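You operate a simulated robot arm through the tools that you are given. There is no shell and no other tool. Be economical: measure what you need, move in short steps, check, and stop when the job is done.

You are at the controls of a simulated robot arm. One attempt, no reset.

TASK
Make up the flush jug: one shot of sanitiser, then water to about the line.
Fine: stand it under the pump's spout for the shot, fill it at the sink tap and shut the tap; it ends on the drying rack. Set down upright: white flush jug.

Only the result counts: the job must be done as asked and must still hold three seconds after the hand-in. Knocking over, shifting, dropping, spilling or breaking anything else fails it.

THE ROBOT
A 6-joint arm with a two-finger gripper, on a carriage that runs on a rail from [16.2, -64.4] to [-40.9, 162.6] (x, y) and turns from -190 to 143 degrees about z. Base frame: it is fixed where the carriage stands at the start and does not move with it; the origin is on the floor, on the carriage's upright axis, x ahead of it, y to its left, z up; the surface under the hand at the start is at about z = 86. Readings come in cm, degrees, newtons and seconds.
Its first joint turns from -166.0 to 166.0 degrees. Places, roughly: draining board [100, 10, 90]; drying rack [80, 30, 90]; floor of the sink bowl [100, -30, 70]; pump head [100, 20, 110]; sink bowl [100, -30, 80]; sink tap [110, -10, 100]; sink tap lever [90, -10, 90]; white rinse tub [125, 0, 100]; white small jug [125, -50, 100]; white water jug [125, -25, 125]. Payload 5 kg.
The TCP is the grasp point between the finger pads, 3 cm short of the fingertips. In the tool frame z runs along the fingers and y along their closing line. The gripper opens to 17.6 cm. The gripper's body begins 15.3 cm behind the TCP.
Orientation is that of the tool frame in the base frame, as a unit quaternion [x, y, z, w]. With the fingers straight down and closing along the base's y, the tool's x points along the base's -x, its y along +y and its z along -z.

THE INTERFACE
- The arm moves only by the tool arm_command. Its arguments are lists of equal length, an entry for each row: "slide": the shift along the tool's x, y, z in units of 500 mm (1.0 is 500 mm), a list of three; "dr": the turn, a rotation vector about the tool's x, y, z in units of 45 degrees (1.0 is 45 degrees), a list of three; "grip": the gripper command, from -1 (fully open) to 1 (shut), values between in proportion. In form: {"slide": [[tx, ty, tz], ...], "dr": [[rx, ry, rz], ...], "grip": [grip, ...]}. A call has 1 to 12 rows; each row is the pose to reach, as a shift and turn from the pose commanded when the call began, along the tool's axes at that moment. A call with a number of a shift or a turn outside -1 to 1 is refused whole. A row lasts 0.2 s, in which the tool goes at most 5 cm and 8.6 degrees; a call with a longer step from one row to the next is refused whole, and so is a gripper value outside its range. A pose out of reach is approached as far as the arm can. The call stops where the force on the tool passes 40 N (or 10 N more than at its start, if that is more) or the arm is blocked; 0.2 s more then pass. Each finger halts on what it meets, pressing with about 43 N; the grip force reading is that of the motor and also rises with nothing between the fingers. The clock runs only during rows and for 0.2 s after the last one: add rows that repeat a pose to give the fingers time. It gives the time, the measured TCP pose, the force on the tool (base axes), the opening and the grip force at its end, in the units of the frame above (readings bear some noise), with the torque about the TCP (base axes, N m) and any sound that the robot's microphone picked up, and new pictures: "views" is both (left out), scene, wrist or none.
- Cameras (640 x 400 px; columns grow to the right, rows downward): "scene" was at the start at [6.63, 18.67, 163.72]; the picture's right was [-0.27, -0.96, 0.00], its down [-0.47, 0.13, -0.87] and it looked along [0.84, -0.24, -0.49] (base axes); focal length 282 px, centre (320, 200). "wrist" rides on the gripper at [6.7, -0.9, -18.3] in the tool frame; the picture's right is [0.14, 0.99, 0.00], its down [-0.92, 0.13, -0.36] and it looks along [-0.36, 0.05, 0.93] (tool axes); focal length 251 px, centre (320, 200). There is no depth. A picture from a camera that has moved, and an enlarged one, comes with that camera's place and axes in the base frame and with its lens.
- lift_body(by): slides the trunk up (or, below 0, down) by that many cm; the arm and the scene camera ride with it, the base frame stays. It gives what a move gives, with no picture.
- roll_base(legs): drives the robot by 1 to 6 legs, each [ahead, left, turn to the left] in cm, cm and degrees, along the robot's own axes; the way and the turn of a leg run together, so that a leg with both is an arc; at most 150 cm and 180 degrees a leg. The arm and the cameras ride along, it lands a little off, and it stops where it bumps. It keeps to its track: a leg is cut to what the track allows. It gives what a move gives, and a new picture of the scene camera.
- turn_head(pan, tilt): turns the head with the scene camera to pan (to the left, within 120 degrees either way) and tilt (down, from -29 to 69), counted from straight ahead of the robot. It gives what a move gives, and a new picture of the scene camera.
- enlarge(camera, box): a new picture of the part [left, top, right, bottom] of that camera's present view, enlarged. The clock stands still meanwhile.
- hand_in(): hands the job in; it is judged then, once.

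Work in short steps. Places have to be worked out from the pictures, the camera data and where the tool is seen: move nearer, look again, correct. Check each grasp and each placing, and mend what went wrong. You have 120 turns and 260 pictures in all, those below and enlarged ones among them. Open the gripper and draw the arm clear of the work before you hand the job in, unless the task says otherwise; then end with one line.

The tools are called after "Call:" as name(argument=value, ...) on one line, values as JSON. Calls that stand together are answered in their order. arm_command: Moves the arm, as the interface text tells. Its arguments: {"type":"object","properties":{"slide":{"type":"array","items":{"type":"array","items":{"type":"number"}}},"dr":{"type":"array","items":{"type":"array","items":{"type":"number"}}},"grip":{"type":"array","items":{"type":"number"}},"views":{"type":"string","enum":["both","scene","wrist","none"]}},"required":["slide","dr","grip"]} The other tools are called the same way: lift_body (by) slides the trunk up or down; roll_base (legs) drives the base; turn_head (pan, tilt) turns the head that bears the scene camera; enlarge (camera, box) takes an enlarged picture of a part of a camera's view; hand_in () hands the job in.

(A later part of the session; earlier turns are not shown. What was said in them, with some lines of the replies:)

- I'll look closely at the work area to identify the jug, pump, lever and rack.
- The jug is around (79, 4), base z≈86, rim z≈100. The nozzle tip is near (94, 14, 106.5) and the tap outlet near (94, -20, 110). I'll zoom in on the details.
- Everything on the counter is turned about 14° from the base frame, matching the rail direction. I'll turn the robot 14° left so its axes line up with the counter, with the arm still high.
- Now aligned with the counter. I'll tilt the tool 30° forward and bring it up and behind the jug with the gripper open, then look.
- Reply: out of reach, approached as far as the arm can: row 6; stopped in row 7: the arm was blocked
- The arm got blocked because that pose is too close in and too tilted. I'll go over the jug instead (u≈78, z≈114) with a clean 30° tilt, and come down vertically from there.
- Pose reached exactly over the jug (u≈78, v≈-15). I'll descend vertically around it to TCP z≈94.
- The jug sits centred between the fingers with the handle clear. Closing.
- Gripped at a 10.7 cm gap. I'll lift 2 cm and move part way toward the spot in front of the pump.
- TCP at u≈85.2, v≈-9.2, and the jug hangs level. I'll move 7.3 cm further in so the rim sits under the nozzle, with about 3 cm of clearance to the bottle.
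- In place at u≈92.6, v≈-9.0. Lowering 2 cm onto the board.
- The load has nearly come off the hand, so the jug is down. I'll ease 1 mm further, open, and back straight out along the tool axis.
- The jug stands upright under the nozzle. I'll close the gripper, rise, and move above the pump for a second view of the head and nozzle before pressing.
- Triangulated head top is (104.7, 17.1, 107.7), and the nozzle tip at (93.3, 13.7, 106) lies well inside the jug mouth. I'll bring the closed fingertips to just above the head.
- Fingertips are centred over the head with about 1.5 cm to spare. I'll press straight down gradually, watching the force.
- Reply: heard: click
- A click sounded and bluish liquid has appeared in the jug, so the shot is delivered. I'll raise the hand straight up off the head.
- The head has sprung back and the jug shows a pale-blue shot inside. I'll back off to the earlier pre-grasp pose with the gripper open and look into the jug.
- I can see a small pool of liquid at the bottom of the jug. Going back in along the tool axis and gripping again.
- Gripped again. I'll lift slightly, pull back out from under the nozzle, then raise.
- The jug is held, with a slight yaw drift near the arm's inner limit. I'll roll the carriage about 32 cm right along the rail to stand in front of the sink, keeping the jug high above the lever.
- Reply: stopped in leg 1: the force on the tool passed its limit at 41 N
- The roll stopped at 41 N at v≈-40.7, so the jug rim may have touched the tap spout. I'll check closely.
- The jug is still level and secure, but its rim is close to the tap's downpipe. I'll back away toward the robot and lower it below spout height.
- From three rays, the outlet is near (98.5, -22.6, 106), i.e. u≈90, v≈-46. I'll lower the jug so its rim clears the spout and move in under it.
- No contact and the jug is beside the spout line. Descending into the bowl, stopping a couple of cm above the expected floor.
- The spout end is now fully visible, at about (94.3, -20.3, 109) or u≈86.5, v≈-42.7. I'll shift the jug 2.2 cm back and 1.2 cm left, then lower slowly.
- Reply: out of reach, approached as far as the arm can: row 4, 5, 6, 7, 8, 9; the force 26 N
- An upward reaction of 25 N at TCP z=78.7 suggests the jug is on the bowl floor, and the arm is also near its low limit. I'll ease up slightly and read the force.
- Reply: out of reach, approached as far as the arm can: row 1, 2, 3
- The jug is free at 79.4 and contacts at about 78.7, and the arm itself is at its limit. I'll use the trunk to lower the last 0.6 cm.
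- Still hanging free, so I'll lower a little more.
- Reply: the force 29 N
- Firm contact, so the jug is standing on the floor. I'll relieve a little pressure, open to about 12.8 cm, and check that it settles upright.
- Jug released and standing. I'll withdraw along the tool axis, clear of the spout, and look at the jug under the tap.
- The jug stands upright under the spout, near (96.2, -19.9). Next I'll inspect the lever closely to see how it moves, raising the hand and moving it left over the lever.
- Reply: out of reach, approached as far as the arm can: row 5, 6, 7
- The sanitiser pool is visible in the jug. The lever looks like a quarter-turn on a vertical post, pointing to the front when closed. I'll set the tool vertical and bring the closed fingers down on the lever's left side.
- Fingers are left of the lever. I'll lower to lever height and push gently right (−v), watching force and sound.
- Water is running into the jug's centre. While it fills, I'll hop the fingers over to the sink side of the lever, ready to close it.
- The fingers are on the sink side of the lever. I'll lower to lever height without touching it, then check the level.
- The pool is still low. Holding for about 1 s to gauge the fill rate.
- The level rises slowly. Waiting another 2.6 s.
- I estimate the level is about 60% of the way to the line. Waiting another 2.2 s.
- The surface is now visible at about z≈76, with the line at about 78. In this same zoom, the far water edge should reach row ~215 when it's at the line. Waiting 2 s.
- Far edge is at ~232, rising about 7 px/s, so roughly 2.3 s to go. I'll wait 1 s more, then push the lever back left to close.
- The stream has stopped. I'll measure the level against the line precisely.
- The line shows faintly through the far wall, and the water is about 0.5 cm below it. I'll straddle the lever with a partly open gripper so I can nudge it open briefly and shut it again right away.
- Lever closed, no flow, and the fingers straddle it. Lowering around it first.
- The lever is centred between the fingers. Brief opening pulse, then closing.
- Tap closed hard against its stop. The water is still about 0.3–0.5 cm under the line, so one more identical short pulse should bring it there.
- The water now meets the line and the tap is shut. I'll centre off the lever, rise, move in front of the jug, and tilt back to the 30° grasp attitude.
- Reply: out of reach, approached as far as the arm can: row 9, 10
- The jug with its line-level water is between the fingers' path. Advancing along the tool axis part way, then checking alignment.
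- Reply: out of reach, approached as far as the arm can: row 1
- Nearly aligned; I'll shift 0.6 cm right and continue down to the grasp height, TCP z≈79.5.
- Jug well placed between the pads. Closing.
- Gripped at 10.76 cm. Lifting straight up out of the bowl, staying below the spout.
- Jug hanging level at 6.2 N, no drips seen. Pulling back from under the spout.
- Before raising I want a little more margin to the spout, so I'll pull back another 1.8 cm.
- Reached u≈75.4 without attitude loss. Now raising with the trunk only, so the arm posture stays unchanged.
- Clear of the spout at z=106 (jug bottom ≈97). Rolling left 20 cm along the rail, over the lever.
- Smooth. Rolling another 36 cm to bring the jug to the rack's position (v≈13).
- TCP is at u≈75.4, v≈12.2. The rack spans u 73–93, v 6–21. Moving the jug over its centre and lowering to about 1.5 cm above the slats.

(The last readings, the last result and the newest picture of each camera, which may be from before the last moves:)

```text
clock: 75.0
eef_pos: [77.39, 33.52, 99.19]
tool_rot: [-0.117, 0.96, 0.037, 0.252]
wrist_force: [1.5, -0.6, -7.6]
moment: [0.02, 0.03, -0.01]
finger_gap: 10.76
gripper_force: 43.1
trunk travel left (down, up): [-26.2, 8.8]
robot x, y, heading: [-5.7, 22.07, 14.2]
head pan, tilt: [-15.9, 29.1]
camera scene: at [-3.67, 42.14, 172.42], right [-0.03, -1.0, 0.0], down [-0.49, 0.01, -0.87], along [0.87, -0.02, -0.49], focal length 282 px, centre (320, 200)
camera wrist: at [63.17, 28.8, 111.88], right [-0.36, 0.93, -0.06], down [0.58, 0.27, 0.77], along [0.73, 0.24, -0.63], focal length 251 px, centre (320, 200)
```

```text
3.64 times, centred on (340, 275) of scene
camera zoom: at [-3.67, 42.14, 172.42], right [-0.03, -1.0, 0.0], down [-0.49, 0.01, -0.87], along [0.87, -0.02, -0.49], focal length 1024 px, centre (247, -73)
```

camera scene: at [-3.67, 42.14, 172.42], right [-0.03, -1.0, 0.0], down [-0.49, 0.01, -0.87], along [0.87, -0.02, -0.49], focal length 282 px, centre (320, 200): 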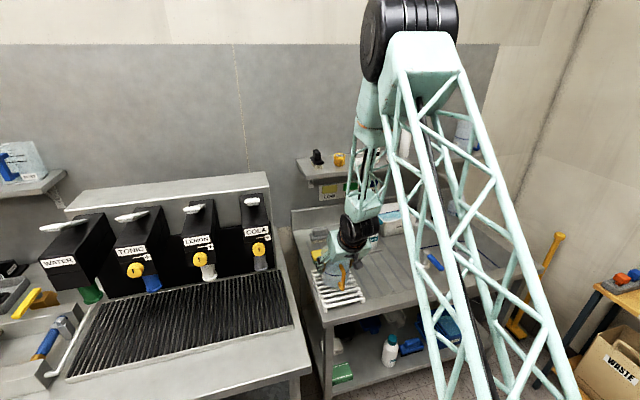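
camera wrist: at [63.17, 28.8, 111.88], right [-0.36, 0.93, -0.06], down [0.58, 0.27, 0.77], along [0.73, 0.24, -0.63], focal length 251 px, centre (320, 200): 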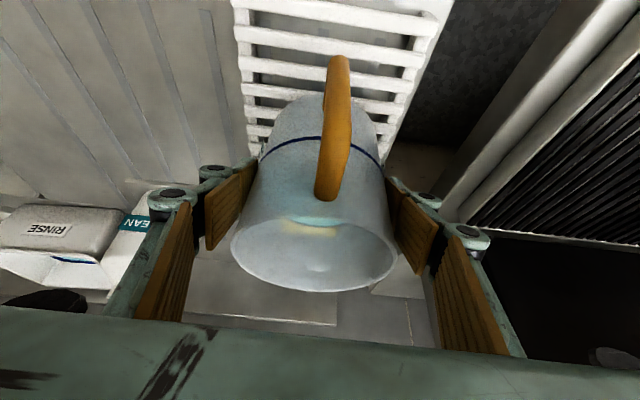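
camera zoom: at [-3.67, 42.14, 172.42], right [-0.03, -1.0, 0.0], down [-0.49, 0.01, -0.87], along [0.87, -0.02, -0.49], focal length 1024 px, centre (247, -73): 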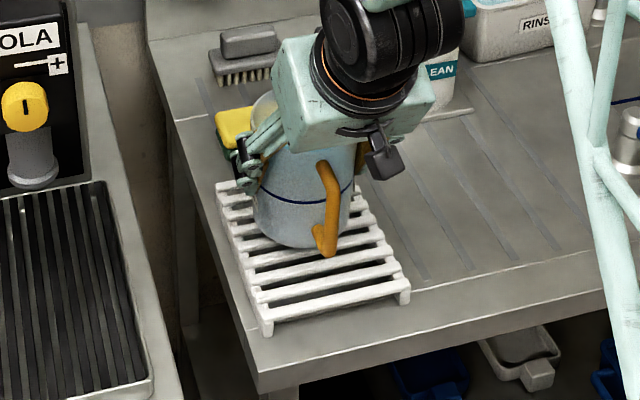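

Over the rack centre with about 1.5 cm to go. Lowering slowly.

Call:
arm_command(slide=[[0.004, 0, 0.007], [0.008, 0, 0.014], [0.012, 0, 0.021], [0.012, 0, 0.021]], dr=[[0, 0, 0], [0, 0, 0], [0, 0, 0], [0, 0, 0]], grip=[1, 1, 1, 1], views="none")

Call:
enlarge(camera="scene", box=[310, 245, 380, 320])

```text
clock: 76.0
eef_pos: [77.25, 33.48, 98.04]
tool_rot: [-0.117, 0.96, 0.038, 0.253]
wrist_force: [0.0, -0.1, -6.7]
moment: [-0.03, 0.01, 0.0]
finger_gap: 10.74
gripper_force: 43.1
trunk travel left (down, up): [-26.2, 8.8]
robot x, y, heading: [-5.46, 22.18, 14.2]
head pan, tilt: [-15.9, 29.1]
```

```text
5.33 times, centred on (345, 282) of scene
camera zoom: at [-3.73, 42.13, 172.42], right [-0.03, -1.0, 0.0], down [-0.49, 0.01, -0.87], along [0.87, -0.02, -0.49], focal length 1502 px, centre (187, -240)
```

zoom: 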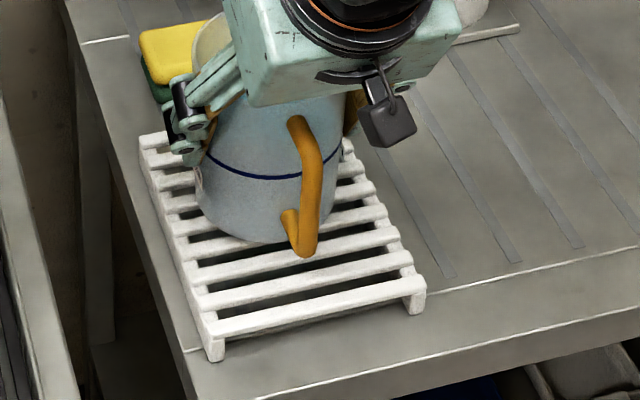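

Still hanging at full weight; continuing in 3 mm steps.

Call:
arm_command(slide=[[0.003, 0, 0.005], [0.006, 0, 0.0104], [0.006, 0, 0.0104]], dr=[[0, 0, 0], [0, 0, 0], [0, 0, 0]], grip=[1, 1, 1], views="none")

```text
clock: 76.8
eef_pos: [77.35, 33.4, 97.55]
tool_rot: [-0.117, 0.96, 0.038, 0.253]
wrist_force: [-0.2, 0.0, 0.5]
moment: [-0.29, -0.08, -0.05]
finger_gap: 10.78
gripper_force: 42.9
trunk travel left (down, up): [-26.2, 8.8]
robot x, y, heading: [-5.42, 22.35, 14.5]
head pan, tilt: [-15.9, 29.1]
```

Contact: the load has transferred to the rack. Settling 1 mm more and opening gently to 12.8 cm.

Call:
arm_command(slide=[[0.001, 0, 0.0017], [0.001, 0, 0.0017], [0.001, 0, 0.0017], [0.001, 0, 0.0017], [0.001, 0, 0.0017]], dr=[[0, 0, 0], [0, 0, 0], [0, 0, 0], [0, 0, 0], [0, 0, 0]], grip=[1, -0.1, -0.3, -0.5, -0.5])

Call:
enlarge(camera="scene", box=[310, 235, 390, 320])

```text
clock: 78.0
eef_pos: [77.17, 33.36, 97.38]
tool_rot: [-0.117, 0.96, 0.037, 0.253]
wrist_force: [-0.4, -0.7, 0.0]
moment: [0.02, -0.02, -0.02]
finger_gap: 13.21
gripper_force: 0.0
trunk travel left (down, up): [-26.2, 8.8]
robot x, y, heading: [-5.71, 22.36, 14.4]
head pan, tilt: [-15.9, 29.1]
camera scene: at [-3.77, 42.12, 172.42], right [-0.03, -1.0, 0.0], down [-0.49, 0.01, -0.87], along [0.87, -0.02, -0.49], focal length 282 px, centre (320, 200)
camera wrist: at [63.07, 28.78, 110.08], right [-0.36, 0.93, -0.06], down [0.58, 0.27, 0.77], along [0.73, 0.24, -0.63], focal length 251 px, centre (320, 200)
```

scene: 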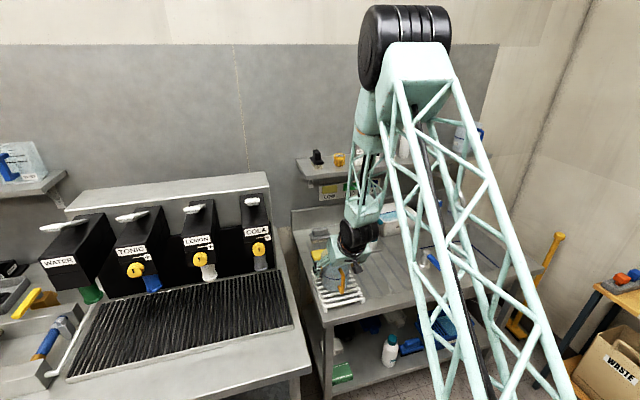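
wrist: 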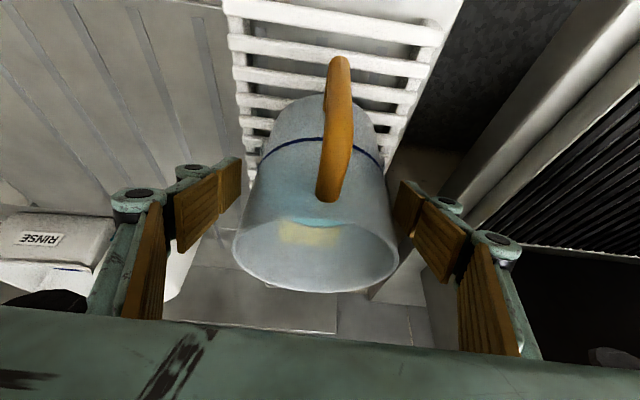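

```text
4.71 times, centred on (350, 278) of scene
camera zoom: at [-3.77, 42.12, 172.42], right [-0.03, -1.0, 0.0], down [-0.49, 0.01, -0.87], along [0.87, -0.02, -0.49], focal length 1326 px, centre (179, -165)
```

zoom: 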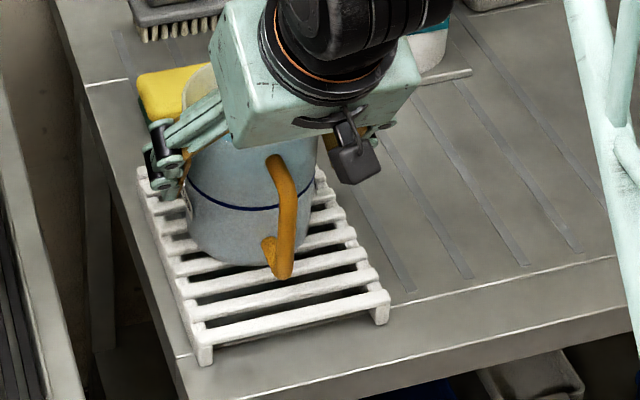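

Jug stands upright on the slats, released. Withdrawing straight up.

Call:
arm_command(slide=[[-0.03, 0, -0.052], [-0.075, 0, -0.13], [-0.12, 0, -0.21], [-0.165, 0, -0.29], [-0.21, 0, -0.367], [-0.21, 0, -0.367]], dr=[[0, 0, 0], [0, 0, 0], [0, 0, 0], [0, 0, 0], [0, 0, 0], [0, 0, 0]], grip=[-0.5, -0.5, -0.5, -0.5, -0.5, -0.5])

Call:
enlarge(camera="wrist", box=[220, 0, 420, 180])

Call:
enlarge(camera="scene", box=[290, 180, 480, 320])

```text
clock: 79.4
eef_pos: [78.08, 33.66, 119.2]
tool_rot: [-0.032, 0.963, 0.068, 0.26]
wrist_force: [-2.7, -1.6, 0.1]
moment: [0.23, -0.33, 0.04]
finger_gap: 13.19
gripper_force: 0.0
trunk travel left (down, up): [-26.2, 8.8]
robot x, y, heading: [-5.51, 22.62, 14.2]
head pan, tilt: [-15.9, 29.1]
camera scene: at [-3.88, 42.1, 172.42], right [-0.03, -1.0, 0.0], down [-0.49, 0.01, -0.87], along [0.87, -0.02, -0.49], focal length 282 px, centre (320, 200)
camera wrist: at [63.27, 29.88, 131.43], right [-0.22, 0.98, 0.04], down [0.6, 0.1, 0.79], along [0.77, 0.2, -0.61], focal length 251 px, centre (320, 200)
```

scene: 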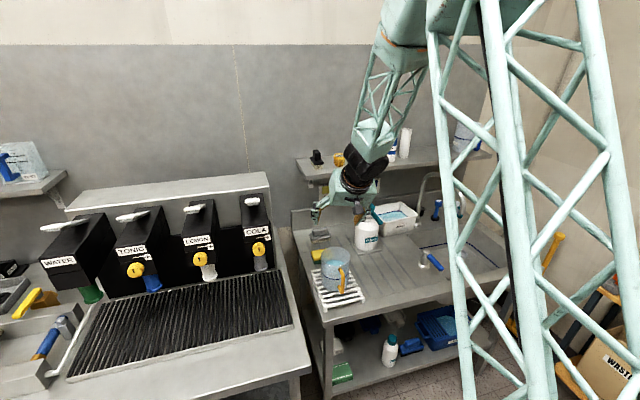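
wrist: 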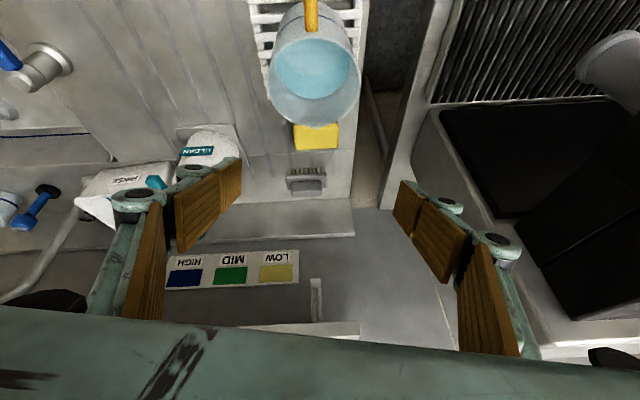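

```text
2.22 times, centred on (320, 90) of wrist
camera zoom: at [63.27, 29.88, 131.43], right [-0.22, 0.98, 0.04], down [0.6, 0.1, 0.79], along [0.77, 0.2, -0.61], focal length 559 px, centre (320, 444)
```

zoom: 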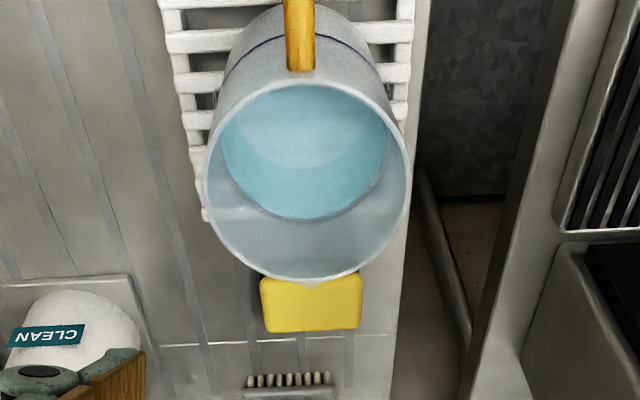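

```text
2.86 times, centred on (385, 250) of scene
camera zoom: at [-3.88, 42.1, 172.42], right [-0.03, -1.0, 0.0], down [-0.49, 0.01, -0.87], along [0.87, -0.02, -0.49], focal length 805 px, centre (134, 57)
```

zoom: 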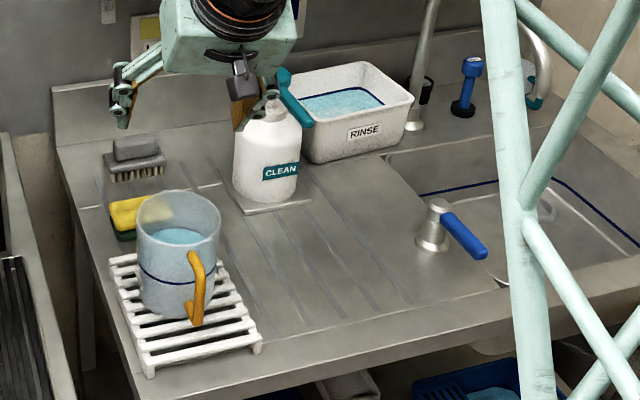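

The jug stands upright on the rack with water at the line, and the tap shut with the lever at its stop. Opening the gripper fully; the arm is already clear above.

Call:
arm_command(slide=[[0, 0, 0], [0, 0, 0], [0, 0, 0]], dr=[[0, 0, 0], [0, 0, 0], [0, 0, 0]], grip=[-1, -1, -1], views="scene")

```text
clock: 80.2
eef_pos: [77.56, 33.06, 118.76]
tool_rot: [-0.116, 0.96, 0.037, 0.253]
wrist_force: [-0.6, 0.4, -0.1]
moment: [-0.04, 0.01, -0.01]
finger_gap: 17.61
gripper_force: 0.1
trunk travel left (down, up): [-26.2, 8.8]
robot x, y, heading: [-5.42, 22.31, 14.3]
head pan, tilt: [-15.9, 29.1]
camera scene: at [-3.75, 42.13, 172.42], right [-0.03, -1.0, 0.0], down [-0.49, 0.01, -0.87], along [0.87, -0.02, -0.49], focal length 282 px, centre (320, 200)
```

scene: 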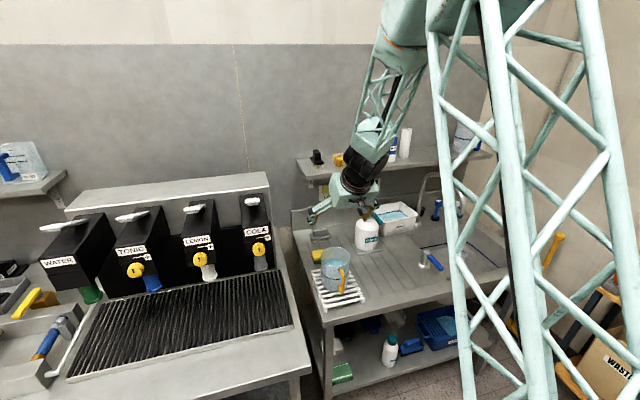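

Everything is stable and the gripper is open and clear, so I'm handing in.

Call:
hand_in()

```text
The job is handed in.
```

The flush jug has one shot of sanitiser and water to about the line, the tap is shut, and the jug stands upright on the drying rack; at one point its rim probably touched the tap spout (the arm stopped at 41 N), but I saw nothing spilled or shifted.
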